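You operate a simulated robot arm through the tools that you are given. There is no shell and no other tool. Be economical: measure what you need, move in short steps, check, and stop when the job is done.

The job below is to be done with a simulated robot arm. You get a single attempt, and the scene is never put back.

Task
Queue the three matching jars at the entry gate, with the rails set to their size.
Fine: the big jar goes into the tall carton with the green dot, on its stand by the belt, before the table turns; width knob and gate before the belt starts; the small table brings them; leave it all running. Set down upright: big jar.
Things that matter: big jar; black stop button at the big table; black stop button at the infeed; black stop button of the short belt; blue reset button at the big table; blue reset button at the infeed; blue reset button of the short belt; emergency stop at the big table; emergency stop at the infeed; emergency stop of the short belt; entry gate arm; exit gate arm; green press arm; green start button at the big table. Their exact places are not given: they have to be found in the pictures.

It is judged by the outcome, as a careful person would: the job done as asked, and still so three seconds after it is handed in. It fails if anything else is knocked over, pushed out of place, dropped, spilled or broken.

Robot
A 6-joint arm with a two-finger parallel gripper on a trunk, on a base that drives. Base frame: it is fixed to the floor where the robot stands at the start and does not move with it; the origin is under the middle of the robot, x ahead of it, y to its left, z up. Units: m, rad, N and s.
With the tool pointing down near the work surface it reaches from about 0.32 to 0.7 m from the robot's upright axis, wherever it stands. Its first joint turns from -2.897 to 2.897 rad. Places, roughly: black stop button at the big table [0.3, -5.3, 0.9]; black stop button at the infeed [0.3, 0.4, 0.9]; black stop button of the short belt [-5.1, -3.9, 0.9]; blue reset button at the big table [0.3, -5.4, 0.9]; blue reset button at the infeed [0.3, 0.3, 0.9]; blue reset button of the short belt [-5.1, -4, 0.9]; emergency stop at the big table [0.3, -5.5, 0.9]; emergency stop at the infeed [0.3, 0.2, 0.9]; emergency stop of the short belt [-5, -4.2, 0.9]; entry gate arm [0.4, -1.1, 1]; exit gate arm [0.4, -4.9, 1]; green press arm [0.4, -4.5, 1]; green start button at the big table [0.3, -5.2, 0.9]; green start button at the infeed [0.3, 0.5, 0.9]; green start button of the short belt [-5.1, -3.9, 0.9]; height knob of the labeller [0.4, -4.4, 0.7]. Payload 4.1 kg.
The TCP is the grasp point between the finger pads, 0.023 m short of the fingertips. In the tool frame z runs along the fingers and y along their closing line. Largest opening 0.094 m; finger width 0.038, thickness 0.01; the body of the gripper, 0.054 by 0.096 m, starts 0.039 m behind the TCP.
Orientation is that of the tool frame in the base frame, as a unit quaternion [x, y, z, w]. With the fingers straight down and closing along the base's y, the tool's x points along the base's -x, its y along +y and its z along -z.

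Tools
- The arm moves only by the tool apply_moves. Its argument "motion" is a list that holds one entry, the list of rows, each a list of 7 numbers: the shift along the tool's x, y, z in m, then the turn, a rotation vector about the tool's x, y, z in rad, then the closure in counts, from 0 (fully open) to 255 (shut). In form: [[[x, y, z, ax, ay, az, grip], ...]]. A call has 1 to 20 rows; each row shifts and turns the commanded pose from where the row before left it, along the tool's axes as they then stand. A row lasts 0.2 s, in which the tool goes at most 0.05 m and 0.15 rad; a call with a longer step from one row to the next is refused whole, and so is a gripper value outside its range. Where a pose cannot be reached the arm comes as near as it can. A force on the tool above 60 N (or 10 N above the force at the start of the call, whichever is more), or a blocked arm, ends the call early, and 0.2 s more pass. The fingers move at their own pace (about 0.045 m/s each) and stop on an object; they squeeze with about 33 N. The grip force told is the motor's: it shows also when the fingers shut on nothing. Time passes only in rows, and 0.2 s behind the last, so rows that do not move let the fingers close. It gives the time, the measured TCP pose, the force on the tool (base axes), the opening and the grip force at its end, in the units of the frame above (readings bear some noise), with the torque about the TCP (base axes, N m) and any sound that the robot's microphone picked up.
- Cameras (640 x 400 px; columns grow to the right, rows downward): "scene" is now at [0.005, 0.1181, 1.5515]; the picture's right is [-0.55, -0.83, 0.00], its down [-0.67, 0.45, -0.59] and it looks along [0.49, -0.33, -0.80] (base axes); focal length 271 px, centre (320, 200). "wrist" rides on the gripper at [0.086, 0.016, -0.074] in the tool frame; the picture's right is [-0.18, 0.98, 0.00], its down [-0.58, -0.11, -0.81] and it looks along [-0.79, -0.15, 0.59] (tool axes); focal length 243 px, centre (320, 200).
- snapshot(camera): a new picture of that camera. It takes no simulated time.
- raise_lower(by): slides the trunk up (or, below 0, down) by that many m; the arm and the scene camera ride with it, the base frame stays. It gives what a move gives, with no picture.
- base_move(legs): drives the robot by 1 to 6 legs, each [ahead, turn to the left] in m and rad, along the robot's own axes; the way and the turn of a leg run together, so that a leg with both is an arc; at most 1.5 m and 3.142 rad a leg. The arm and the cameras ride along, it lands a little off, and it stops where it bumps. It gives what a move gives.
- aim_head(pan, tilt): turns the head with the scene camera to pan (to the left, within 2.705 rad either way) and tilt (down, from -0.506 to 1.204), counted from straight ahead of the robot. It gives what a move gives.
- measure_at(camera, pixels): for up to 12 pixels [column, row] of the newest picture of that camera ("zoom" is the newest enlarged one), the place [x, y, z] in the base frame of the surface seen there, good to about 0.003 m, but the place of the scene camera against the robot may be out by one fixed shift of up to 0.012 m in any direction. It takes no simulated time.
- zoom(camera, box): a new picture of the part [left, top, right, bottom] of that camera's present view, enlarged. It takes no simulated time.
- sign_off(): hands the job in; it is judged then, once.

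Work in short steps. Measure before you move; look again where a grasp or a placing could have gone wrong, and mend it. You have 80 turns and 60 pictures in all, those below and enlarged ones among them. Open the gripper and draw the arm clear of the work before you hand the job in, unless the task says otherwise.

The tools are called after "Request:" by a JSON object that holds its "api" and its "payload". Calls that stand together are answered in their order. apply_moves: Moves the arm, as the interface text tells. Its arguments: {"type":"object","properties":{"motion":{"type":"array","items":{"type":"array","items":{"type":"array","items":{"type":"number"}}}}},"required":["motion"]} The other tools are called the same way: raise_lower (by) slides the trunk up or down; base_move (legs) drives the base; aim_head (pan, tilt) turns the head that bears the scene camera; snapshot (camera) takes a picture; measure_at (camera, pixels) gives the place of the surface under pixels of a picture; zoom (camera, box) takes an enlarged picture of a part of a camera's view; sign_off () hands the job in.

At the start:

```text
t: 0.0
eef_pos: [0.3547, 0.0829, 1.2221]
tcp_rot: [0.001, 1.0, 0.0, 0.0]
force: [-0.1, -0.4, -0.7]
ft_torque: [-0.02, -0.01, 0.0]
gripper_width: 0.094
grasp_force: 0.1
trunk travel left (down, up): [-0.525, 0.065]
robot x, y, heading: [0.0019, 0.0001, 0.003]
head pan, tilt: [-0.586, 0.935]
```

scene: 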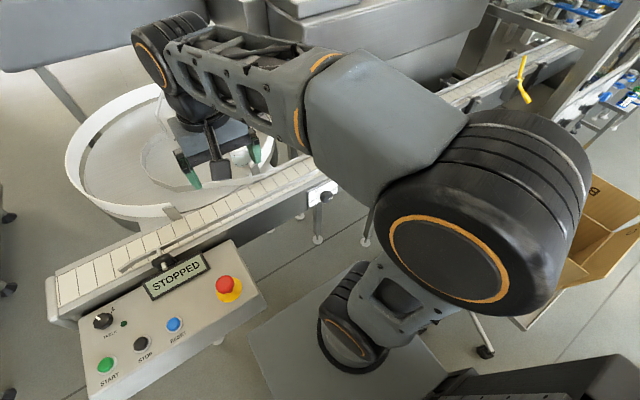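
wrist: 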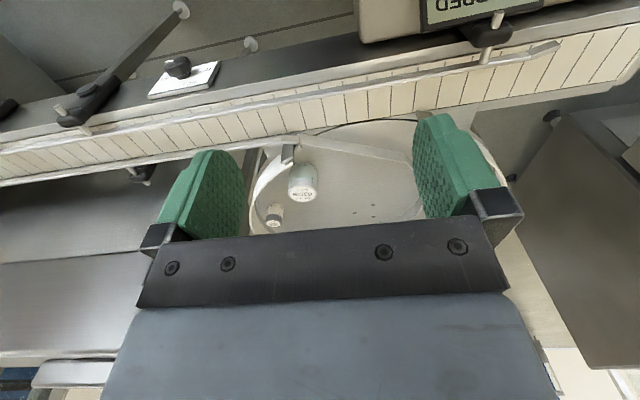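

The robot stands by the infeed panel (STOPPED display at about (178,275)), and the arm hides part of the view. I turn the head to look around.

Request:
{"api": "aim_head", "payload": {"pan": 0.5, "tilt": 0.7}}

Request:
{"api": "snapshot", "payload": {"camera": "scene"}}

Request:
{"api": "aim_head", "payload": {"pan": -0.9, "tilt": 0.5}}

Request:
{"api": "snapshot", "payload": {"camera": "scene"}}

```text
t: 1.3
eef_pos: [0.3537, 0.0827, 1.2221]
tcp_rot: [-0.001, 1.0, 0.0, -0.001]
force: [0.0, -0.1, -0.1]
ft_torque: [0.01, 0.02, 0.0]
gripper_width: 0.094
grasp_force: 0.1
trunk travel left (down, up): [-0.525, 0.065]
robot x, y, heading: [0.0001, -0.0033, -0.002]
head pan, tilt: [0.499, 0.7]
```

```text
57 pictures are left
```

scene: 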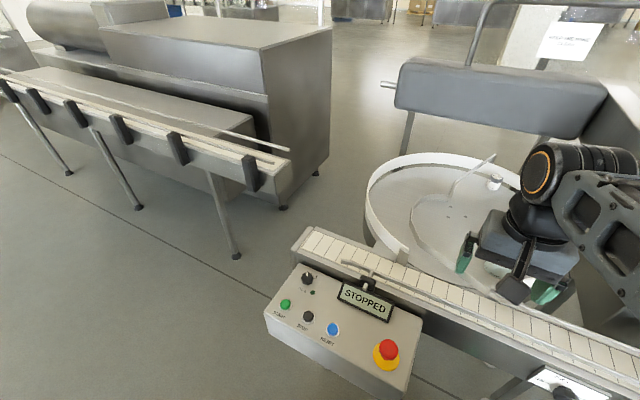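

```text
t: 2.9
eef_pos: [0.3542, 0.0834, 1.221]
tcp_rot: [0.0, 1.0, 0.0, 0.0]
force: [0.9, 0.0, 0.3]
ft_torque: [0.01, -0.01, -0.03]
gripper_width: 0.094
grasp_force: 0.0
trunk travel left (down, up): [-0.525, 0.065]
robot x, y, heading: [0.0002, 0.0025, -0.003]
head pan, tilt: [-0.901, 0.499]
```

```text
56 pictures are left
```

scene: 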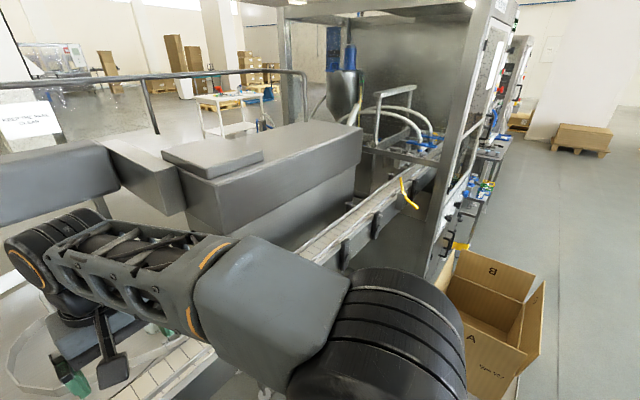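

Cartons marked A/B stand at about (495,320) and a notice at (555,40) in the first picture. I look further right and down at the cartons, and zoom.

Request:
{"api": "aim_head", "payload": {"pan": -1.5, "tilt": 0.75}}

Request:
{"api": "snapshot", "payload": {"camera": "scene"}}

Request:
{"api": "aim_head", "payload": {"pan": 0.0, "tilt": 0.3}}

Request:
{"api": "snapshot", "payload": {"camera": "scene"}}

```text
t: 3.9
eef_pos: [0.354, 0.0824, 1.2211]
tcp_rot: [0.0, 1.0, 0.0, 0.0]
force: [-1.2, -0.8, 0.5]
ft_torque: [-0.02, 0.01, -0.05]
gripper_width: 0.0943
grasp_force: 0.0
trunk travel left (down, up): [-0.525, 0.065]
robot x, y, heading: [-0.0021, 0.0006, 0.0]
head pan, tilt: [-1.499, 0.75]
```

```text
55 pictures are left
```

scene: 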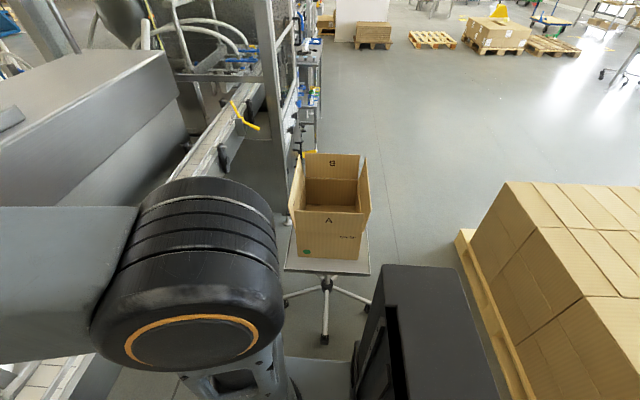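

```text
t: 5.5
eef_pos: [0.3547, 0.0824, 1.2209]
tcp_rot: [0.0, 1.0, 0.001, 0.0]
force: [0.2, -0.4, 0.1]
ft_torque: [-0.02, 0.01, -0.02]
gripper_width: 0.0939
grasp_force: 0.1
trunk travel left (down, up): [-0.525, 0.065]
robot x, y, heading: [-0.0026, -0.0035, -0.002]
head pan, tilt: [0.0, 0.3]
```

```text
54 pictures are left
```

scene: 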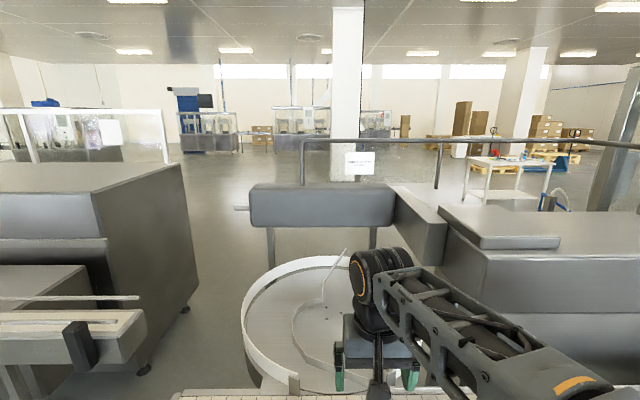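

The green-dotted carton stands on the stool at (330,210) in the right-hand view. I zoom on the notice at (360,162).

Request:
{"api": "zoom", "payload": {"camera": "scene", "box": [335, 145, 385, 180]}}

Request:
{"api": "aim_head", "payload": {"pan": 0.35, "tilt": 0.85}}

Request:
{"api": "snapshot", "payload": {"camera": "wrist"}}

Request:
{"api": "snapshot", "payload": {"camera": "scene"}}

```text
11.43 times, centred on (360, 162) of scene
```

zoom: 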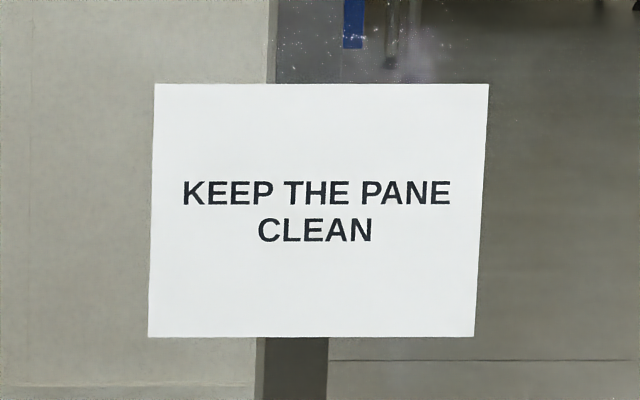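

```text
t: 6.4
eef_pos: [0.3544, 0.0825, 1.2218]
tcp_rot: [0.0, 1.0, 0.0, 0.0]
force: [-0.4, 0.0, 0.4]
ft_torque: [-0.01, -0.03, 0.02]
gripper_width: 0.0943
grasp_force: 0.1
trunk travel left (down, up): [-0.525, 0.065]
robot x, y, heading: [0.0002, -0.0028, -0.006]
head pan, tilt: [0.351, 0.85]
```

```text
52 pictures are left
```

wrist: 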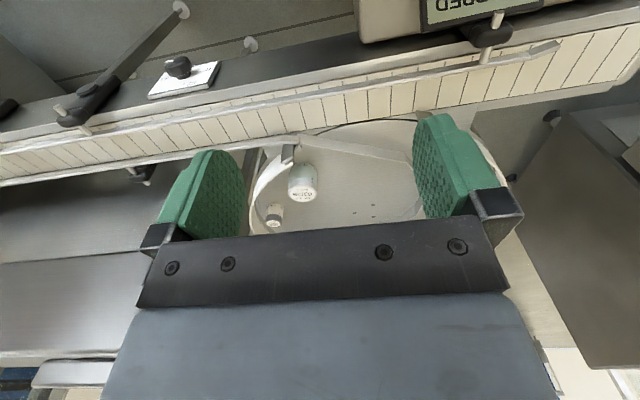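

```text
51 pictures are left
```

scene: 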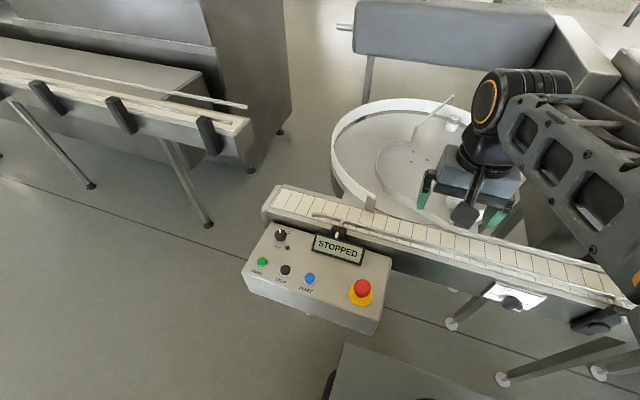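

Two jars show in the wrist picture at (303,185) and (273,213); another at (452,122) in the scene. I measure those and the knob and gate.

Request:
{"api": "measure_at", "payload": {"camera": "wrist", "pixels": [[303, 194], [303, 170], [275, 222], [273, 210], [345, 215], [180, 68], [200, 80], [65, 112], [175, 12], [390, 150], [300, 152], [550, 48]]}}

Request:
{"api": "measure_at", "payload": {"camera": "scene", "pixels": [[453, 117], [453, 128], [335, 232], [262, 261], [286, 269], [310, 279], [362, 285], [511, 303], [400, 160], [372, 205], [445, 100], [350, 218]]}}

Request:
{"api": "zoom", "payload": {"camera": "wrist", "box": [240, 110, 440, 235]}}

Request:
{"api": "zoom", "payload": {"camera": "scene", "box": [240, 180, 400, 300]}}

```text
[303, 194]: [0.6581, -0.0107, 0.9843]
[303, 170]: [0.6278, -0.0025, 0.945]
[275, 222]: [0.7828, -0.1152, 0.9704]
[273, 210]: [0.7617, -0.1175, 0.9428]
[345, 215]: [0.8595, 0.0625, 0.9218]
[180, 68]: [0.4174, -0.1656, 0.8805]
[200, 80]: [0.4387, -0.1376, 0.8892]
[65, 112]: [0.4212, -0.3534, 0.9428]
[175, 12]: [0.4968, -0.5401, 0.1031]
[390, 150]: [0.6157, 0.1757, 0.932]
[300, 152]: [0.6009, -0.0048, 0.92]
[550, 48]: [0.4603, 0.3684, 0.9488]
```

```text
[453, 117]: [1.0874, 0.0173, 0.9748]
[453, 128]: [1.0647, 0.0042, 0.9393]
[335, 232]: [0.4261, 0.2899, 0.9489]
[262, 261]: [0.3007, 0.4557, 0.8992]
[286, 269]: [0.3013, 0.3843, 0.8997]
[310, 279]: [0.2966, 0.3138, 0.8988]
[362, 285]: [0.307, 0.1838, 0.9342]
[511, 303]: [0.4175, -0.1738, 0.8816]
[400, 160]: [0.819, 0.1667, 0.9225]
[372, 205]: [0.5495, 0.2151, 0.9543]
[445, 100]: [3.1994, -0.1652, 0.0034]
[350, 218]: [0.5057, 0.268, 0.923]
```

```text
3.20 times, centred on (340, 172) of wrist
```

zoom: 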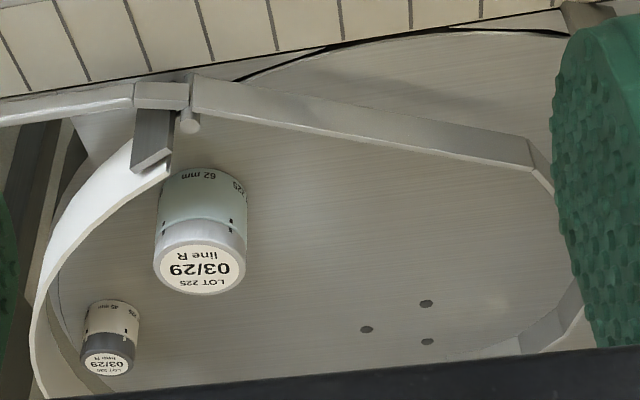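

```text
3.33 times, centred on (320, 240) of scene
```

zoom: 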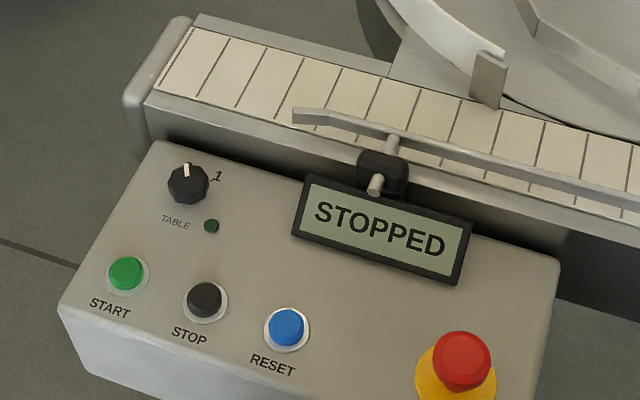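

The big jar (62 mm) sits near (0.655,-0.008), a small one (45 mm) near (0.78,-0.117), and another near (1.08,0.01). I swing the arm left for a clear view of the table.

Request:
{"api": "apply_moves", "payload": {"motion": [[[0, 0.05, 0, 0, 0, 0, 0], [0, 0.05, 0, 0, 0, 0, 0], [0, 0.05, 0, 0, 0, 0, 0], [0, 0.05, 0, 0, 0, 0, 0], [0, 0.05, 0, 0, 0, 0, 0], [0, 0.05, 0, 0, 0, 0, 0]]]}}

Request:
{"api": "aim_head", "payload": {"pan": -0.15, "tilt": 0.8}}

Request:
{"api": "snapshot", "payload": {"camera": "scene"}}

Request:
{"api": "snapshot", "payload": {"camera": "wrist"}}

```text
t: 7.8
eef_pos: [0.3518, 0.3867, 1.2198]
tcp_rot: [0.0, 1.0, -0.001, -0.001]
force: [0.1, -0.3, 0.4]
ft_torque: [-0.02, -0.02, -0.04]
gripper_width: 0.0939
grasp_force: 0.2
trunk travel left (down, up): [-0.525, 0.065]
robot x, y, heading: [-0.002, -0.0007, 0.0]
head pan, tilt: [0.351, 0.85]
```

```text
t: 8.8
eef_pos: [0.3531, 0.385, 1.2218]
tcp_rot: [0.001, 1.0, 0.0, 0.0]
force: [-0.1, -0.2, 0.5]
ft_torque: [0.0, 0.01, 0.01]
gripper_width: 0.0939
grasp_force: 0.1
trunk travel left (down, up): [-0.525, 0.065]
robot x, y, heading: [-0.0019, 0.0002, 0.001]
head pan, tilt: [-0.15, 0.799]
```

```text
48 pictures are left
```

scene: 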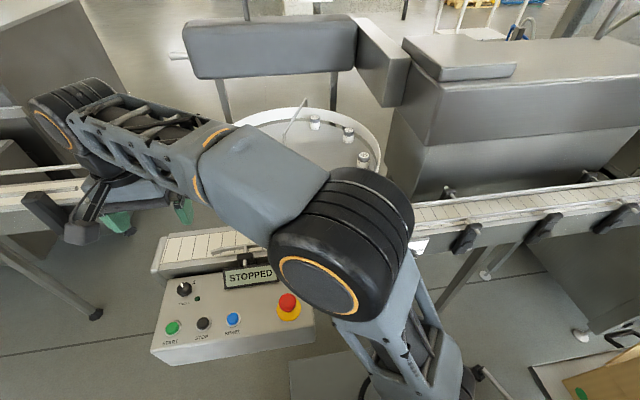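

```text
47 pictures are left
```

wrist: 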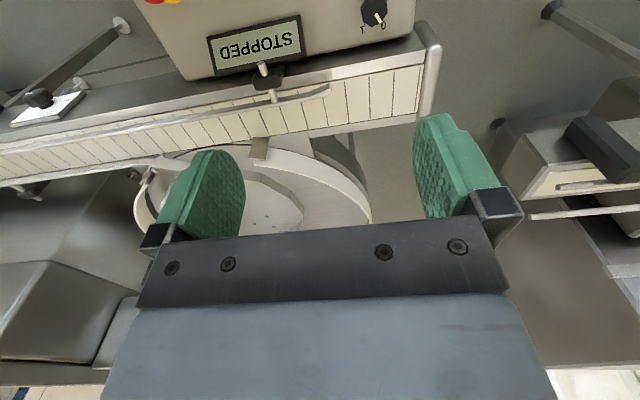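

Three small jars are at (314,122), (348,134), (363,158), with the big one hidden. I zoom to check them, and zoom on the carton corner and gates to the right.

Request:
{"api": "zoom", "payload": {"camera": "scene", "box": [290, 90, 402, 170]}}

Request:
{"api": "measure_at", "payload": {"camera": "scene", "pixels": [[314, 118], [348, 130], [363, 154], [425, 215], [470, 235]]}}

Request:
{"api": "aim_head", "payload": {"pan": -0.75, "tilt": 0.75}}

Request:
{"api": "snapshot", "payload": {"camera": "scene"}}

```text
5.00 times, centred on (346, 130) of scene
```

zoom: 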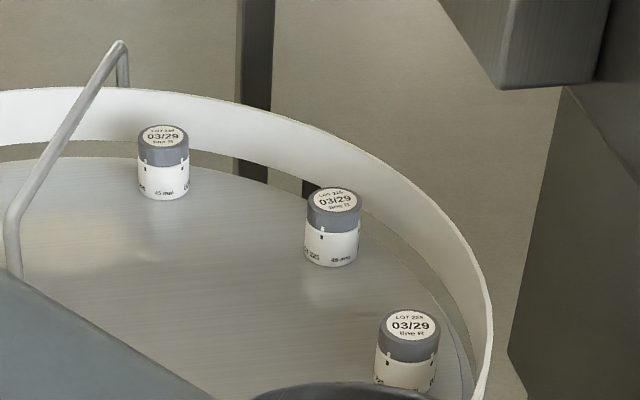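

```text
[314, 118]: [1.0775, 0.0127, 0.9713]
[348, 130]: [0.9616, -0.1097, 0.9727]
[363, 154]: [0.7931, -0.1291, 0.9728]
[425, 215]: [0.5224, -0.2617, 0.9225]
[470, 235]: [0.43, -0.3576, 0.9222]
```

```text
t: 9.8
eef_pos: [0.3509, 0.3859, 1.2209]
tcp_rot: [-0.001, 1.0, 0.001, 0.0]
force: [-0.6, 0.1, 0.0]
ft_torque: [-0.04, 0.0, -0.02]
gripper_width: 0.094
grasp_force: 0.0
trunk travel left (down, up): [-0.525, 0.065]
robot x, y, heading: [-0.0007, 0.0005, -0.002]
head pan, tilt: [-0.75, 0.75]
```

```text
45 pictures are left
```

scene: 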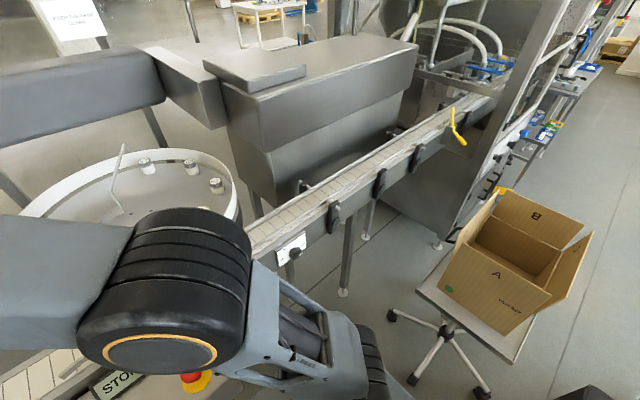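

The width knob plate is at (292,248), the yellow entry gate arm at (457,125), and the carton stands on a castor stool. I zoom on these and measure.

Request:
{"api": "zoom", "payload": {"camera": "scene", "box": [240, 170, 400, 270]}}

Request:
{"api": "zoom", "payload": {"camera": "scene", "box": [400, 70, 528, 150]}}

Request:
{"api": "measure_at", "payload": {"camera": "scene", "pixels": [[449, 107], [453, 125], [463, 142], [414, 160], [292, 253], [498, 189], [584, 228], [455, 232], [510, 335], [552, 293], [525, 264], [480, 320]]}}

```text
4.00 times, centred on (320, 220) of scene
```

zoom: 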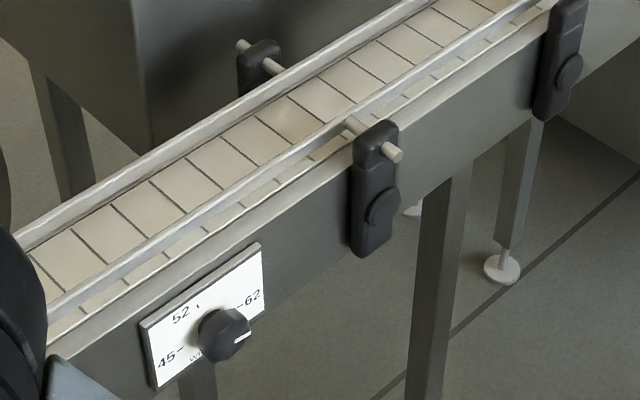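

```text
5.00 times, centred on (464, 110) of scene
```

zoom: 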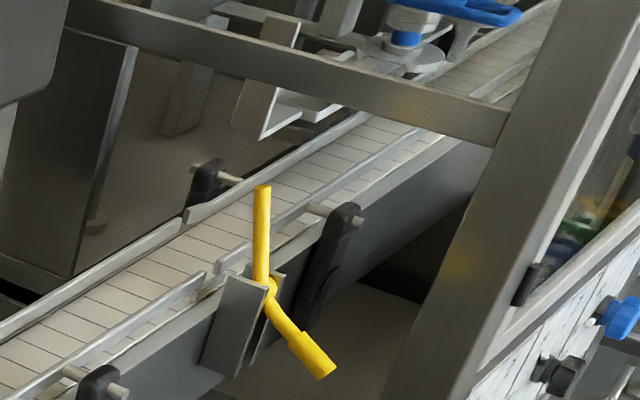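

```text
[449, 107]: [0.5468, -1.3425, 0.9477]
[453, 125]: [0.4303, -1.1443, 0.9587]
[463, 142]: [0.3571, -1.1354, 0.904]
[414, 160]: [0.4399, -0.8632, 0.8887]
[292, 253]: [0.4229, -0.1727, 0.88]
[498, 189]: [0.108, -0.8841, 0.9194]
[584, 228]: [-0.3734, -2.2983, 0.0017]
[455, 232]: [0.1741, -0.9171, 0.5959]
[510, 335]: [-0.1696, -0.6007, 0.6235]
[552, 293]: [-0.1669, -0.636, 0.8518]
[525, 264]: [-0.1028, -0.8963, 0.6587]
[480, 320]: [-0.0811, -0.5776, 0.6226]
```

Pointer of the width knob is at the 62 side; it must go to 45. First the big jar: I bring the wrist camera closer for a good look at the gaps around it.

Request:
{"api": "apply_moves", "payload": {"motion": [[[0, -0.05, 0, 0, 0, 0, 0], [0, -0.05, 0, 0, 0, 0, 0], [0, -0.05, 0, 0, 0, 0, 0], [0, -0.05, 0, 0, 0, 0, 0], [0, -0.05, 0, 0, 0, 0, 0], [0, -0.05, 0, 0, 0, 0, 0], [0, -0.04, 0.03, 0, 0, 0, 0], [-0.02, 0, 0.04, 0, 0, 0, 0]]]}}

Request:
{"api": "snapshot", "payload": {"camera": "wrist"}}

```text
t: 11.6
eef_pos: [0.3783, 0.0465, 1.1479]
tcp_rot: [0.0, 1.0, 0.0, 0.001]
force: [0.1, 0.2, 0.1]
ft_torque: [0.0, -0.01, -0.04]
gripper_width: 0.094
grasp_force: 0.1
trunk travel left (down, up): [-0.525, 0.065]
robot x, y, heading: [0.0034, -0.0005, 0.0]
head pan, tilt: [-0.75, 0.75]
```

```text
42 pictures are left
```

wrist: 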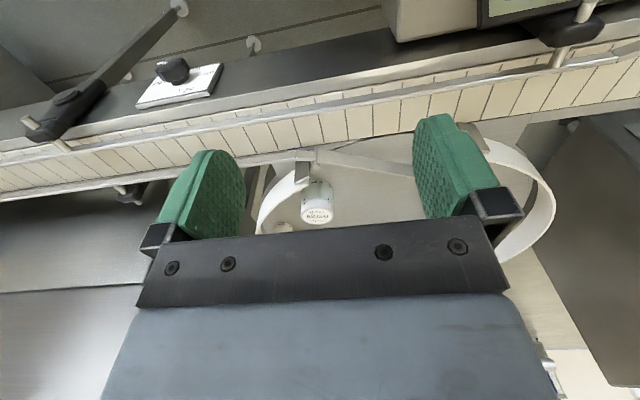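

The jar is at (317,203), with the rim end at (303,172) to its right side. I zoom and measure clearances.

Request:
{"api": "zoom", "payload": {"camera": "wrist", "box": [246, 140, 406, 240]}}

Request:
{"api": "measure_at", "payload": {"camera": "zoom", "pixels": [[283, 300], [226, 80], [215, 165], [150, 195], [60, 330], [280, 70], [520, 150], [320, 175], [218, 280], [350, 280], [283, 180], [70, 230]]}}

```text
4.00 times, centred on (326, 190) of wrist
```

zoom: 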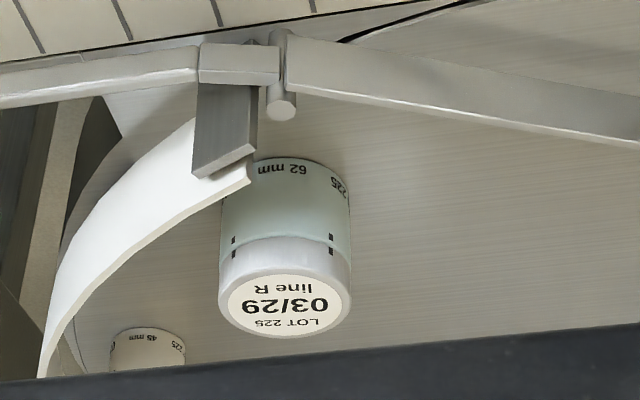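

```text
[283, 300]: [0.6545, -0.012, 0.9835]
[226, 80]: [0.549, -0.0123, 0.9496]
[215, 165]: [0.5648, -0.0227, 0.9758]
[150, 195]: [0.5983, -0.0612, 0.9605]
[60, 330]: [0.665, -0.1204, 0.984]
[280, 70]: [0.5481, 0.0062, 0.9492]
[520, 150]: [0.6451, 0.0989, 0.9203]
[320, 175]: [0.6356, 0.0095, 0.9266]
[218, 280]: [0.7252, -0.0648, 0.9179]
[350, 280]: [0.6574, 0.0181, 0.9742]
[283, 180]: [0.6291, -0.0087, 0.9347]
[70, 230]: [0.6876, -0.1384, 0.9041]
```

Jar centre is about (0.659,-0.012), top 0.984, rim at least 2 cm clear of the open fingers. I go above it.

Request:
{"api": "apply_moves", "payload": {"motion": [[[-0.0468, -0.0098, 0, 0, 0, 0, 0], [-0.0468, -0.0098, 0, 0, 0, 0, 0], [-0.0468, -0.0098, 0, 0, 0, 0, 0], [-0.0468, -0.0098, 0, 0, 0, 0, 0], [-0.0468, -0.0097, 0, 0, 0, 0, 0], [-0.0468, -0.0097, 0, 0, 0, 0, 0], [0, 0, 0.04, 0, 0, 0, 0], [0, 0, 0.04, 0, 0, 0, 0], [0, 0, 0, 0, 0, 0, 0]]]}}

Request:
{"api": "aim_head", "payload": {"pan": -0.1, "tilt": 0.7}}

Request:
{"api": "snapshot", "payload": {"camera": "scene"}}

Request:
{"api": "snapshot", "payload": {"camera": "wrist"}}

```text
t: 13.6
eef_pos: [0.6544, -0.0142, 1.0732]
tcp_rot: [0.0, 1.0, -0.001, 0.0]
force: [0.1, -0.4, 0.4]
ft_torque: [0.01, 0.03, 0.0]
gripper_width: 0.094
grasp_force: 0.1
trunk travel left (down, up): [-0.525, 0.065]
robot x, y, heading: [-0.0001, 0.0023, 0.002]
head pan, tilt: [-0.75, 0.75]
```

```text
t: 14.6
eef_pos: [0.6543, -0.013, 1.0739]
tcp_rot: [0.0, 1.0, 0.001, 0.0]
force: [0.3, -0.2, 0.2]
ft_torque: [0.04, 0.02, -0.02]
gripper_width: 0.0941
grasp_force: 0.0
trunk travel left (down, up): [-0.525, 0.065]
robot x, y, heading: [-0.0022, 0.0034, -0.004]
head pan, tilt: [-0.099, 0.7]
```

```text
40 pictures are left
```

scene: 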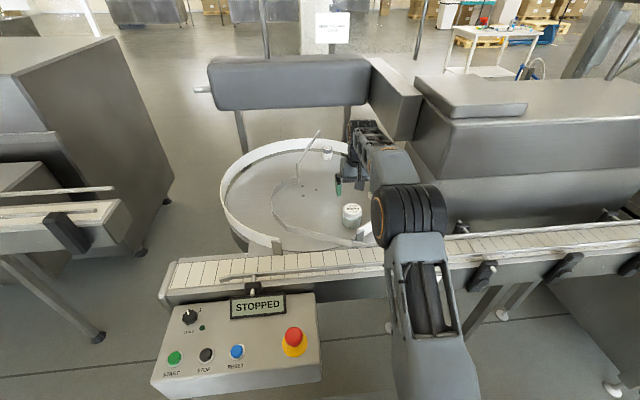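

```text
39 pictures are left
```

wrist: 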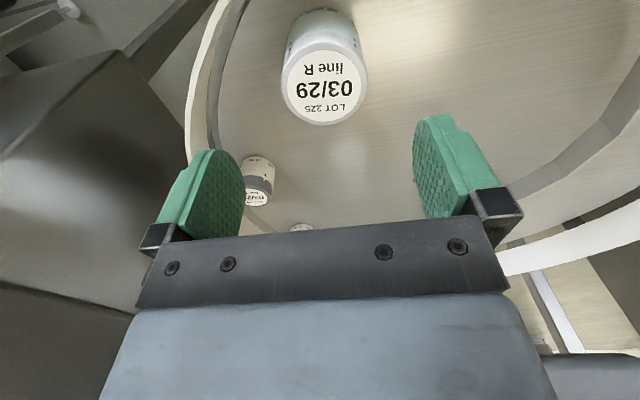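

Aligned in y (finger midpoint col ~330, jar ~326). I go down to grip height z≈0.957 and close.

Request:
{"api": "apply_moves", "payload": {"motion": [[[-0.004, 0.001, 0.04, 0, 0, 0, 0], [0, 0, 0.04, 0, 0, 0, 0], [0, 0, 0.036, 0, 0, 0, 0], [0, 0, 0, 0, 0, 0, 0], [0, 0, 0, 0, 0, 0, 255], [0, 0, 0, 0, 0, 0, 255], [0, 0, 0, 0, 0, 0, 255], [0, 0, 0, 0, 0, 0, 255]]]}}

Request:
{"api": "snapshot", "payload": {"camera": "wrist"}}

```text
t: 16.4
eef_pos: [0.6618, -0.0151, 0.9573]
tcp_rot: [0.001, 1.0, 0.0, 0.0]
force: [-0.2, 0.5, -0.9]
ft_torque: [0.01, -0.04, -0.01]
gripper_width: 0.0611
grasp_force: 33.2
trunk travel left (down, up): [-0.525, 0.065]
robot x, y, heading: [-0.0024, -0.0003, 0.003]
head pan, tilt: [-0.099, 0.7]
```

```text
38 pictures are left
```

wrist: 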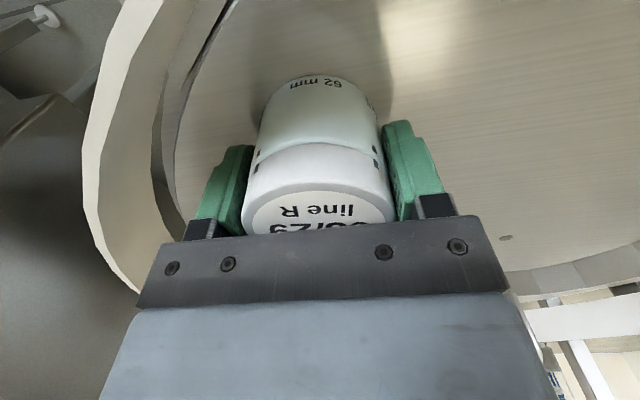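

Gripped at 61 mm. I lift and draw back over the infeed.

Request:
{"api": "apply_moves", "payload": {"motion": [[[0, 0, -0.03, 0, 0, 0, 255], [0, 0, -0.045, 0, 0, 0, 255], [0, 0, -0.045, 0, 0, 0, 255], [0, 0, -0.045, 0, 0, 0, 255], [0, 0, -0.045, 0, 0, 0, 255], [0, 0, -0.04, 0, 0, 0, 255], [0.045, 0, 0, 0, 0, 0, 255], [0.045, 0, 0, 0, 0, 0, 255], [0.045, 0, 0, 0, 0, 0, 255], [0.045, 0, 0, 0, 0, 0, 255], [0.045, 0, 0, 0, 0, 0, 255], [0.04, 0, 0, 0, 0, 0, 255], [0, 0, 0, 0, 0, 0, 255]]]}}

Request:
{"api": "aim_head", "payload": {"pan": -1.4, "tilt": 0.75}}

Request:
{"api": "snapshot", "payload": {"camera": "scene"}}

```text
t: 19.2
eef_pos: [0.3818, -0.0173, 1.2023]
tcp_rot: [-0.001, 1.0, 0.0, 0.001]
force: [-0.6, -0.5, -1.5]
ft_torque: [-0.03, 0.01, -0.03]
gripper_width: 0.061
grasp_force: 33.5
out of reach, approached as far as the arm can: row 6
trunk travel left (down, up): [-0.525, 0.065]
robot x, y, heading: [0.0022, 0.0034, -0.004]
head pan, tilt: [-0.099, 0.7]
```

```text
t: 20.6
eef_pos: [0.384, -0.0166, 1.2011]
tcp_rot: [0.001, 1.0, 0.001, 0.0]
force: [-0.3, -0.6, -2.3]
ft_torque: [0.0, 0.02, 0.03]
gripper_width: 0.0613
grasp_force: 33.1
trunk travel left (down, up): [-0.525, 0.065]
robot x, y, heading: [-0.002, 0.0024, -0.004]
head pan, tilt: [-1.4, 0.75]
```

```text
37 pictures are left
```

scene: 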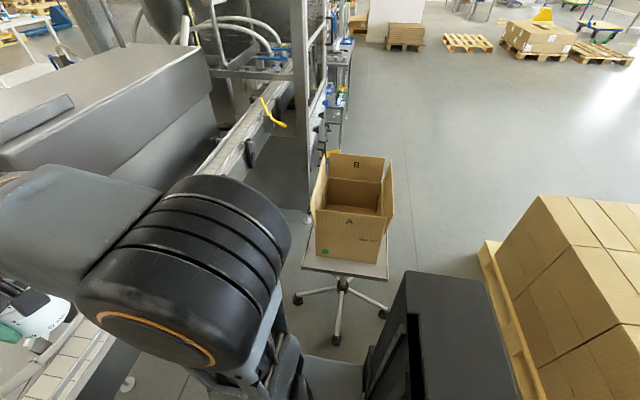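

Now I measure the carton: I zoom on it at (350,210).

Request:
{"api": "zoom", "payload": {"camera": "scene", "box": [278, 140, 422, 290]}}

Request:
{"api": "measure_at", "payload": {"camera": "scene", "pixels": [[350, 157], [328, 158], [384, 160], [352, 185], [355, 205], [318, 212], [381, 218], [318, 258], [377, 262], [304, 268], [388, 277], [314, 188]]}}

```text
2.67 times, centred on (350, 215) of scene
```

zoom: 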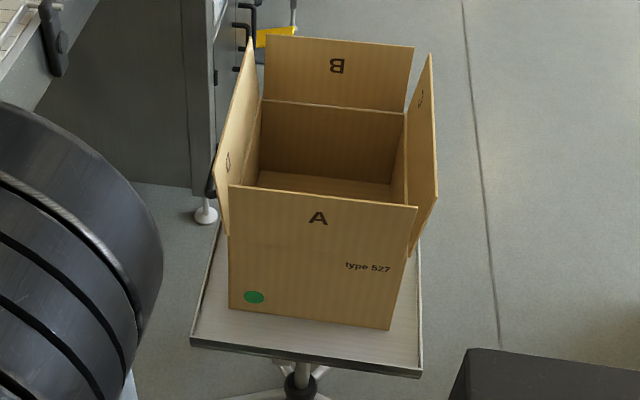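

```text
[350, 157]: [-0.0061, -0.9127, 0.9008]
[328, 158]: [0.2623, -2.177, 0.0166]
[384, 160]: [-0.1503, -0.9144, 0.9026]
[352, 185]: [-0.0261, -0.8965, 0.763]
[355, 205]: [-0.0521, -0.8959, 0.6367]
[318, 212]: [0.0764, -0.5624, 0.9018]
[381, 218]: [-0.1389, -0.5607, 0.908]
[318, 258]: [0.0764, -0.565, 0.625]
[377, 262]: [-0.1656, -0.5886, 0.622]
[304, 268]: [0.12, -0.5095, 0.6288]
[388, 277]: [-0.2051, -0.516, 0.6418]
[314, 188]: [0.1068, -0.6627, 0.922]
```

Carton inside spans about x -0.15..0.07, y -0.895..-0.57, floor ~0.63, flap tops ~0.92. Before going in I must know the wrist's size, so I look at the arm.

Request:
{"api": "aim_head", "payload": {"pan": 0.0, "tilt": 0.6}}

Request:
{"api": "snapshot", "payload": {"camera": "scene"}}

```text
t: 22.2
eef_pos: [0.3829, -0.0167, 1.2014]
tcp_rot: [0.0, 1.0, 0.0, 0.0]
force: [0.2, 0.5, -0.9]
ft_torque: [0.04, 0.01, 0.01]
gripper_width: 0.0612
grasp_force: 33.2
trunk travel left (down, up): [-0.525, 0.065]
robot x, y, heading: [0.0007, -0.0013, -0.002]
head pan, tilt: [0.0, 0.6]
```

```text
35 pictures are left
```

scene: 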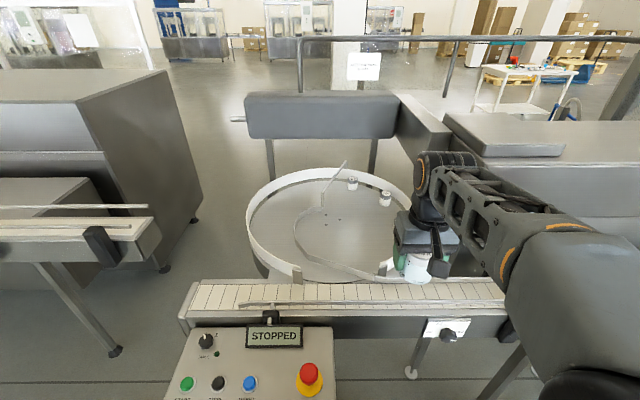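

I measure points along the wrist and forearm against the TCP.

Request:
{"api": "measure_at", "payload": {"camera": "scene", "pixels": [[425, 158], [425, 175], [428, 195], [425, 212], [415, 228], [420, 240], [438, 258], [460, 200], [480, 225], [495, 195], [530, 255], [600, 300]]}}

Request:
{"api": "zoom", "payload": {"camera": "scene", "box": [370, 130, 530, 290]}}

```text
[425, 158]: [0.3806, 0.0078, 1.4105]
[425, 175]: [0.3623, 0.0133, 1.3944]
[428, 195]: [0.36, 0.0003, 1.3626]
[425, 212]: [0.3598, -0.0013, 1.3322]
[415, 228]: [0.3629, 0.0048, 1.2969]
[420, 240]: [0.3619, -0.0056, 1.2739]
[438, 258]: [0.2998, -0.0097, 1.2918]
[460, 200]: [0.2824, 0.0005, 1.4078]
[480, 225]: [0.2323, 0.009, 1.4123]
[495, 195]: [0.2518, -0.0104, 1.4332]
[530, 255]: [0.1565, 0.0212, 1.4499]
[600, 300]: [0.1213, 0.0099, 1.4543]
```

```text
2.50 times, centred on (450, 210) of scene
```

zoom: 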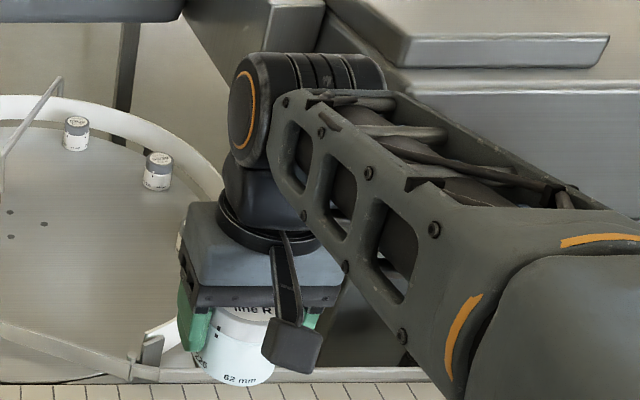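

The forearm comes straight back from the wrist about 0.2 m above the TCP, so a high elbow will clear the flaps. I check the floor space between robot base and stool.

Request:
{"api": "aim_head", "payload": {"pan": -1.57, "tilt": 1.1}}

Request:
{"api": "snapshot", "payload": {"camera": "scene"}}

```text
t: 23.8
eef_pos: [0.3828, -0.0175, 1.2005]
tcp_rot: [0.0, 1.0, -0.001, -0.001]
force: [0.4, 0.7, -2.1]
ft_torque: [-0.02, 0.02, 0.02]
gripper_width: 0.0611
grasp_force: 33.0
trunk travel left (down, up): [-0.525, 0.065]
robot x, y, heading: [-0.0025, 0.0001, -0.001]
head pan, tilt: [-1.571, 1.1]
```

```text
33 pictures are left
```

scene: 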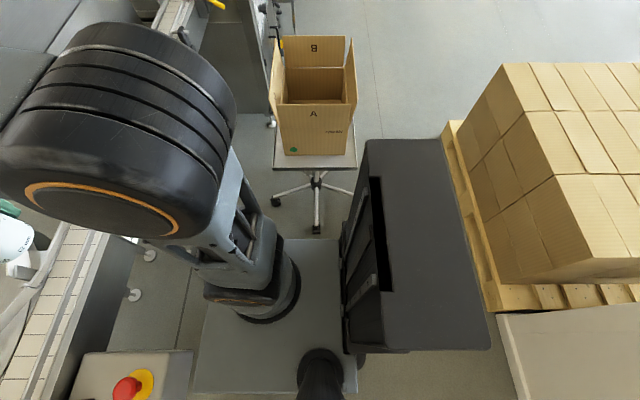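

The base plate (205-350, 240-390), rear housing, stool feet and pallet are visible; I measure them.

Request:
{"api": "measure_at", "payload": {"camera": "scene", "pixels": [[275, 243], [335, 243], [200, 385], [370, 142], [440, 142], [488, 345], [355, 350], [317, 228], [275, 200], [350, 192], [457, 240], [488, 308]]}}

```text
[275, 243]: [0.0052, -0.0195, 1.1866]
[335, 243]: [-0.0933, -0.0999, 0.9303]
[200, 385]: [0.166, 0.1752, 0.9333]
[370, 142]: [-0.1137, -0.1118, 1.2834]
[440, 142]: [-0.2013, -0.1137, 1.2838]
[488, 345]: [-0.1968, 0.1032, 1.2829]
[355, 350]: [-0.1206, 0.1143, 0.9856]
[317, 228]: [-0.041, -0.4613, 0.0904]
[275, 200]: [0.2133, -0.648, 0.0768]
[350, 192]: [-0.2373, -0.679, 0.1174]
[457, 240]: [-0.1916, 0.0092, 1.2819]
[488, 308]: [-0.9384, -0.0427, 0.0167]
```

Pallet is at x≈-0.94, nearest stool castor at (-0.04,-0.46). I back off 0.3 m and turn right to face the carton.

Request:
{"api": "base_move", "payload": {"legs": [[-0.3, 0], [0, -1.25]]}}

Request:
{"api": "aim_head", "payload": {"pan": -0.1, "tilt": 0.9}}

Request:
{"api": "snapshot", "payload": {"camera": "scene"}}

```text
t: 28.9
eef_pos: [-0.1876, -0.3666, 1.2013]
tcp_rot: [0.571, 0.821, -0.001, 0.0]
force: [-0.4, 1.0, -1.6]
ft_torque: [-0.02, 0.02, 0.0]
gripper_width: 0.0612
grasp_force: 33.0
trunk travel left (down, up): [-0.525, 0.065]
robot x, y, heading: [-0.3042, -0.0001, -1.214]
head pan, tilt: [-1.571, 1.1]
```

```text
t: 30.5
eef_pos: [-0.1859, -0.3662, 1.201]
tcp_rot: [0.571, 0.821, -0.001, 0.0]
force: [0.0, -0.2, -1.9]
ft_torque: [-0.03, 0.01, -0.02]
gripper_width: 0.0609
grasp_force: 32.4
trunk travel left (down, up): [-0.525, 0.065]
robot x, y, heading: [-0.298, 0.0028, -1.218]
head pan, tilt: [-0.099, 0.901]
```

```text
32 pictures are left
```

scene: 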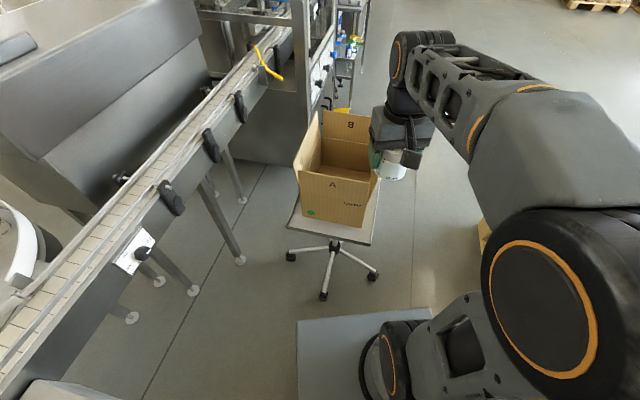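

Clear. I advance 0.12 m, and then re-measure the carton.

Request:
{"api": "base_move", "payload": {"legs": [[0.12, 0]]}}

Request:
{"api": "snapshot", "payload": {"camera": "scene"}}

Request:
{"api": "measure_at", "payload": {"camera": "scene", "pixels": [[320, 200]]}}

```text
t: 31.7
eef_pos: [-0.1438, -0.4787, 1.2027]
tcp_rot: [0.571, 0.821, 0.0, 0.0]
force: [0.0, -0.4, -1.8]
ft_torque: [0.02, 0.03, 0.01]
gripper_width: 0.061
grasp_force: 33.2
trunk travel left (down, up): [-0.525, 0.065]
robot x, y, heading: [-0.2644, -0.1153, -1.216]
head pan, tilt: [-0.099, 0.901]
```

```text
31 pictures are left
```

scene: 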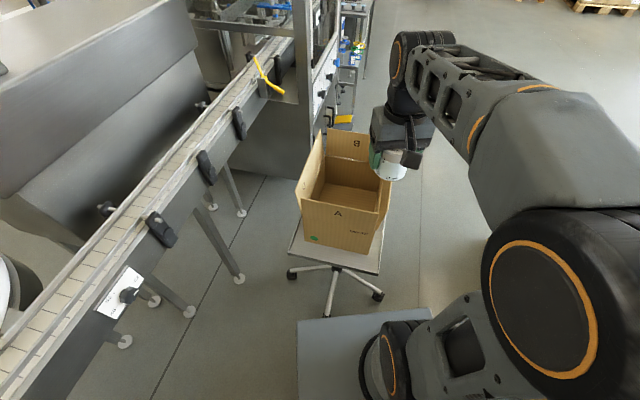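

```text
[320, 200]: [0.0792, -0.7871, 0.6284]
```

I measure the inside floor and flap edges of the carton.

Request:
{"api": "measure_at", "payload": {"camera": "scene", "pixels": [[303, 200], [374, 213], [340, 208], [345, 203], [350, 150], [345, 180], [312, 165], [385, 190], [303, 240], [368, 252], [328, 203], [365, 205]]}}

Request:
{"api": "zoom", "payload": {"camera": "scene", "box": [285, 120, 405, 260]}}

```text
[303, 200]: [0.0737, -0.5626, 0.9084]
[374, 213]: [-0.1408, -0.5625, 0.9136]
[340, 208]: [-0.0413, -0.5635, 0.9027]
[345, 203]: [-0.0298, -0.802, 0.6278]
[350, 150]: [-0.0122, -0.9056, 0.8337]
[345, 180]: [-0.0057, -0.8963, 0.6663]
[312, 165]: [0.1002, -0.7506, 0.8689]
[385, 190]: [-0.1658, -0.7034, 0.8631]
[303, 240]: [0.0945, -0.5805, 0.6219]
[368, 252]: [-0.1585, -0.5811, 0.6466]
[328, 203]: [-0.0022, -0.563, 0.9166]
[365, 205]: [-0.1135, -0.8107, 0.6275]
```

```text
2.86 times, centred on (345, 190) of scene
```

zoom: 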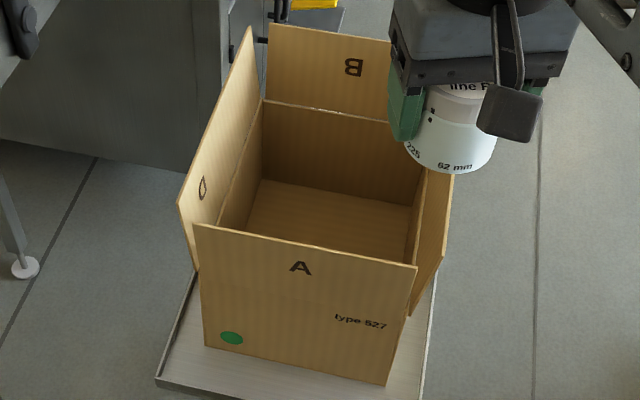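

Carton centre is about (-0.035,-0.74), floor 0.627. I lower the trunk 0.1, carry the jar over the carton, and square the tool to it.

Request:
{"api": "raise_lower", "payload": {"by": -0.1}}

Request:
{"api": "apply_moves", "payload": {"motion": [[[-0.0479, 0.00165, 0, 0, 0, 0, 255], [-0.0479, 0.00165, 0, 0, 0, 0, 255], [-0.0479, 0.00165, 0, 0, 0, 0, 255], [-0.0479, 0.00165, 0, 0, 0, 0, 255], [-0.0479, 0.00165, 0, 0, 0, 0, 255], [-0.0479, 0.00165, 0, 0, 0, 0, 255], [0, 0, 0, 0, 0, 0.119, 255], [0, 0, 0, 0, 0, 0.119, 255], [0, 0, 0, 0, 0, 0.119, 255], [0, 0, 0, 0, 0, 0, 255]]]}}

Request:
{"api": "snapshot", "payload": {"camera": "scene"}}

```text
t: 33.1
eef_pos: [-0.1441, -0.4775, 1.1014]
tcp_rot: [0.571, 0.821, 0.0, 0.001]
force: [1.8, 0.2, -1.9]
ft_torque: [0.01, -0.01, 0.0]
gripper_width: 0.0611
grasp_force: 33.3
trunk travel left (down, up): [-0.425, 0.165]
robot x, y, heading: [-0.2643, -0.1114, -1.216]
head pan, tilt: [-0.099, 0.901]
```

```text
t: 35.3
eef_pos: [-0.0409, -0.7263, 1.0931]
tcp_rot: [0.709, 0.705, 0.001, 0.0]
force: [0.3, 0.3, -1.3]
ft_torque: [0.05, 0.0, 0.01]
gripper_width: 0.061
grasp_force: 32.9
out of reach, approached as far as the arm can: row 6
trunk travel left (down, up): [-0.425, 0.165]
robot x, y, heading: [-0.2601, -0.1153, -1.213]
head pan, tilt: [-0.099, 0.901]
```

```text
29 pictures are left
```

scene: 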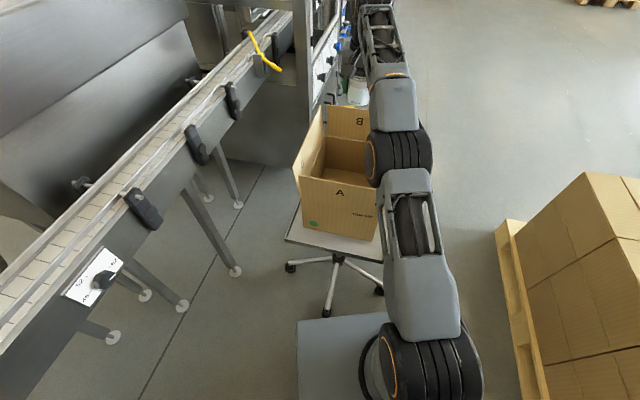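

The arm is nearly straight at this reach, so the forearm could foul the A flap (0.91). I measure elbow and shoulder to work out the geometry before going lower.

Request:
{"api": "measure_at", "payload": {"camera": "scene", "pixels": [[400, 130], [400, 170], [400, 150], [370, 160], [385, 20], [390, 60], [395, 100], [415, 200], [420, 260], [430, 310], [430, 345], [345, 330]]}}

Request:
{"api": "snapshot", "payload": {"camera": "wrist"}}

```text
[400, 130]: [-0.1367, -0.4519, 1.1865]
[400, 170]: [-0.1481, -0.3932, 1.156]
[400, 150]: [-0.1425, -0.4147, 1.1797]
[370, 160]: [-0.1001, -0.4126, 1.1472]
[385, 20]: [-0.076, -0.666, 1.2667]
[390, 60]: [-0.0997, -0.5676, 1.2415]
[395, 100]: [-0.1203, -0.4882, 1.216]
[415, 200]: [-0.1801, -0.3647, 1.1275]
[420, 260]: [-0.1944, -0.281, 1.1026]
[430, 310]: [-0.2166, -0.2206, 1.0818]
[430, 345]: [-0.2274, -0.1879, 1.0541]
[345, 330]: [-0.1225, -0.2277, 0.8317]
```

```text
28 pictures are left
```

wrist: 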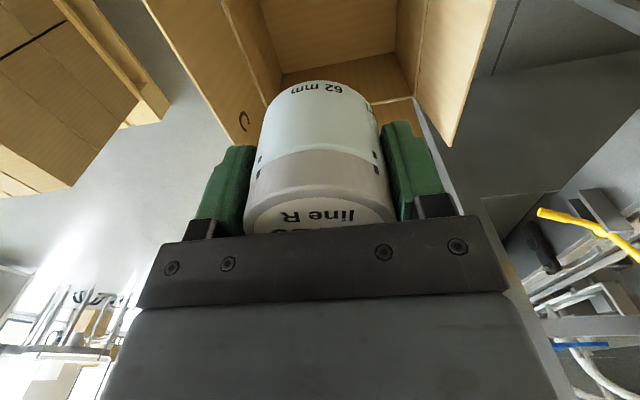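

Wrist axis is about 0.16 above the TCP and arm reach about 0.69 from a shoulder now at z≈1.0, so I must stand ~0.52 m from the jar spot with the trunk up, approaching between two castors. I retract, raise the trunk, and reposition.

Request:
{"api": "apply_moves", "payload": {"motion": [[[0.0393, -0.0132, 0, 0, 0, 0, 255], [0.0393, -0.0132, 0, 0, 0, 0, 255], [0.0393, -0.0132, 0, 0, 0, 0, 255], [0.0393, -0.0132, 0, 0, 0, 0, 255], [0.0393, -0.0132, 0, 0, 0, 0, 255], [0.0393, -0.0132, 0, 0, 0, 0, 255]]]}}

Request:
{"api": "raise_lower", "payload": {"by": 0.16}}

Request:
{"api": "base_move", "payload": {"legs": [[-0.12, 0], [0, -1.14], [0.223, 0], [0, 1.414]]}}

Request:
{"api": "aim_head", "payload": {"pan": 0.1, "tilt": 0.95}}

Request:
{"api": "snapshot", "payload": {"camera": "scene"}}

```text
t: 36.7
eef_pos: [-0.1185, -0.4949, 1.0917]
tcp_rot: [0.708, 0.706, 0.0, -0.001]
force: [-1.0, 0.1, -1.4]
ft_torque: [-0.02, 0.02, 0.01]
gripper_width: 0.0611
grasp_force: 33.3
trunk travel left (down, up): [-0.425, 0.165]
robot x, y, heading: [-0.2634, -0.1138, -1.211]
head pan, tilt: [-0.099, 0.901]
```

```text
t: 38.5
eef_pos: [-0.1182, -0.4968, 1.2531]
tcp_rot: [0.707, 0.707, 0.0, 0.001]
force: [0.4, -0.3, -1.5]
ft_torque: [-0.03, 0.0, 0.02]
gripper_width: 0.061
grasp_force: 32.7
trunk travel left (down, up): [-0.585, 0.005]
robot x, y, heading: [-0.2657, -0.1151, -1.214]
head pan, tilt: [-0.099, 0.901]
```

```text
t: 47.4
eef_pos: [-0.2346, -0.4966, 1.2528]
tcp_rot: [0.619, 0.786, 0.001, -0.001]
force: [0.4, 0.1, -2.0]
ft_torque: [0.0, 0.04, -0.01]
gripper_width: 0.061
grasp_force: 32.6
trunk travel left (down, up): [-0.585, 0.005]
robot x, y, heading: [-0.4638, -0.1596, -0.977]
head pan, tilt: [-0.099, 0.901]
```

```text
t: 48.1
eef_pos: [-0.2342, -0.497, 1.2527]
tcp_rot: [0.618, 0.786, 0.001, 0.0]
force: [0.2, 0.3, -1.3]
ft_torque: [0.0, 0.0, 0.0]
gripper_width: 0.0609
grasp_force: 32.9
trunk travel left (down, up): [-0.585, 0.005]
robot x, y, heading: [-0.4634, -0.1589, -0.978]
head pan, tilt: [0.099, 0.949]
```

```text
27 pictures are left
```

scene: 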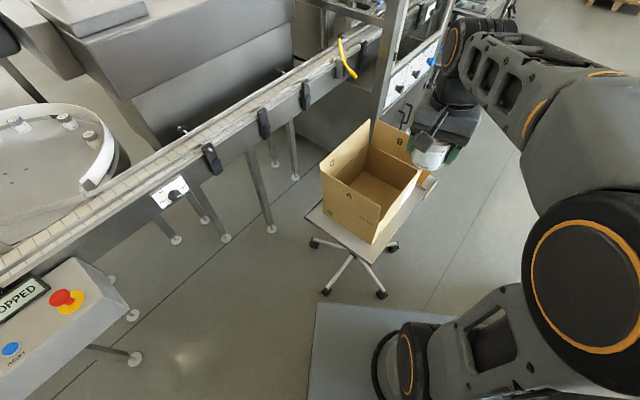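

Castors show at (325,292) and (382,295), between which I would nose in. I measure them.

Request:
{"api": "measure_at", "payload": {"camera": "scene", "pixels": [[325, 292], [382, 295], [392, 247], [315, 243], [330, 308], [370, 242], [400, 187], [330, 240]]}}

```text
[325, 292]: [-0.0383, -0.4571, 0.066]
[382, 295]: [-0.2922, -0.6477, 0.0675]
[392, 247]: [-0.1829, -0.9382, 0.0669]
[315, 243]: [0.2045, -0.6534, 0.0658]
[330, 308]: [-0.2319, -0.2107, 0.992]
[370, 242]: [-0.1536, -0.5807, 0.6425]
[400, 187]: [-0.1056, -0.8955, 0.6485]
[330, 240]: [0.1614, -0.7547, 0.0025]
```

Castors are 0.48–0.50 m ahead, so I advance only 0.16 m, giving r≈0.57 to the jar spot.

Request:
{"api": "base_move", "payload": {"legs": [[0.16, 0]]}}

Request:
{"api": "snapshot", "payload": {"camera": "scene"}}

```text
t: 49.5
eef_pos: [-0.1462, -0.6282, 1.253]
tcp_rot: [0.618, 0.786, 0.001, -0.001]
force: [1.2, -0.1, -1.8]
ft_torque: [0.03, -0.02, -0.02]
gripper_width: 0.0611
grasp_force: 32.7
trunk travel left (down, up): [-0.585, 0.005]
robot x, y, heading: [-0.3766, -0.2868, -0.974]
head pan, tilt: [0.099, 0.949]
```

```text
26 pictures are left
```

scene: 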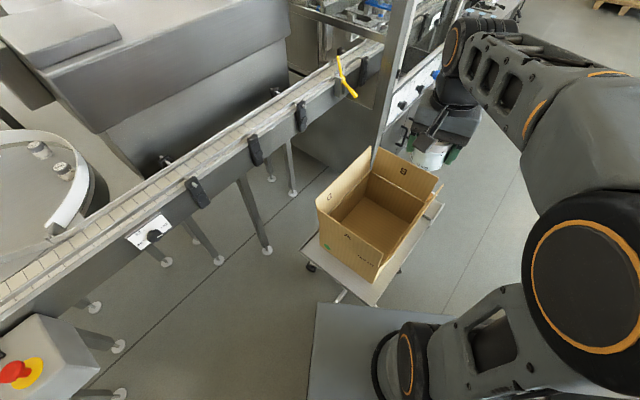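

Still clear and unbumped. I move over the carton at (-0.035,-0.755), square up, and check from above.

Request:
{"api": "apply_moves", "payload": {"motion": [[[-0.0374, 0.01945, 0, 0, 0, 0, 255], [-0.0374, 0.01945, 0, 0, 0, 0, 255], [-0.0374, 0.01945, 0, 0, 0, 0, 255], [-0.0374, 0.01945, 0, 0, 0, 0, 255], [0, 0, 0, 0, 0, 0.119, 255], [0, 0, 0, 0, 0, 0.119, 255], [0, 0, 0.05, 0, 0, 0, 255], [0, 0, 0.05, 0, 0, 0, 255], [0, 0, 0.05, 0, 0, 0, 255], [0, 0, 0.05, 0, 0, 0, 255], [0, 0, 0.04, 0, 0, 0, 255], [0, 0, 0, 0, 0, 0, 255]]]}}

Request:
{"api": "snapshot", "payload": {"camera": "wrist"}}

Request:
{"api": "snapshot", "payload": {"camera": "scene"}}

```text
t: 52.1
eef_pos: [-0.0362, -0.7566, 1.011]
tcp_rot: [0.706, 0.708, 0.0, 0.0]
force: [0.4, 0.2, -1.3]
ft_torque: [0.0, 0.02, -0.03]
gripper_width: 0.0611
grasp_force: 33.1
trunk travel left (down, up): [-0.585, 0.005]
robot x, y, heading: [-0.3752, -0.2904, -0.976]
head pan, tilt: [0.099, 0.949]
```

```text
25 pictures are left
```

wrist: 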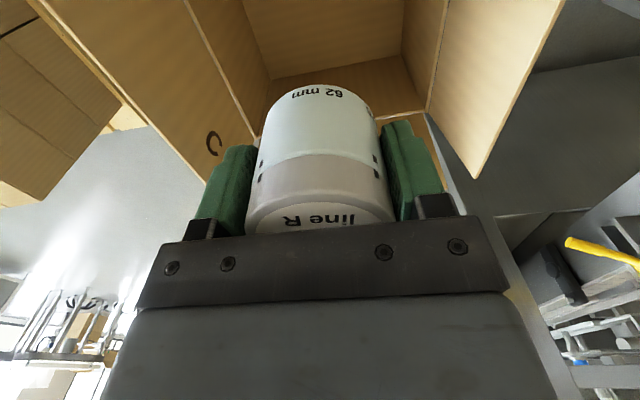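

```text
24 pictures are left
```

scene: 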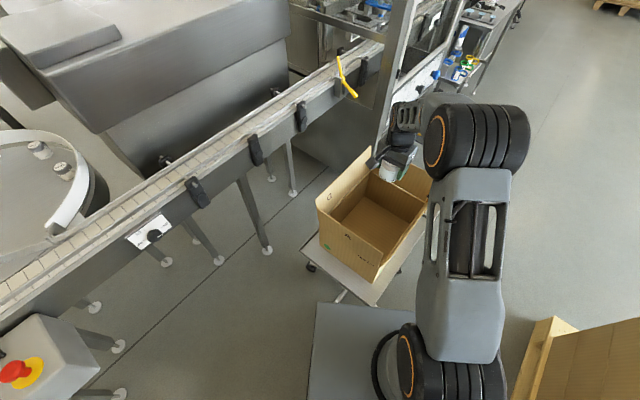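

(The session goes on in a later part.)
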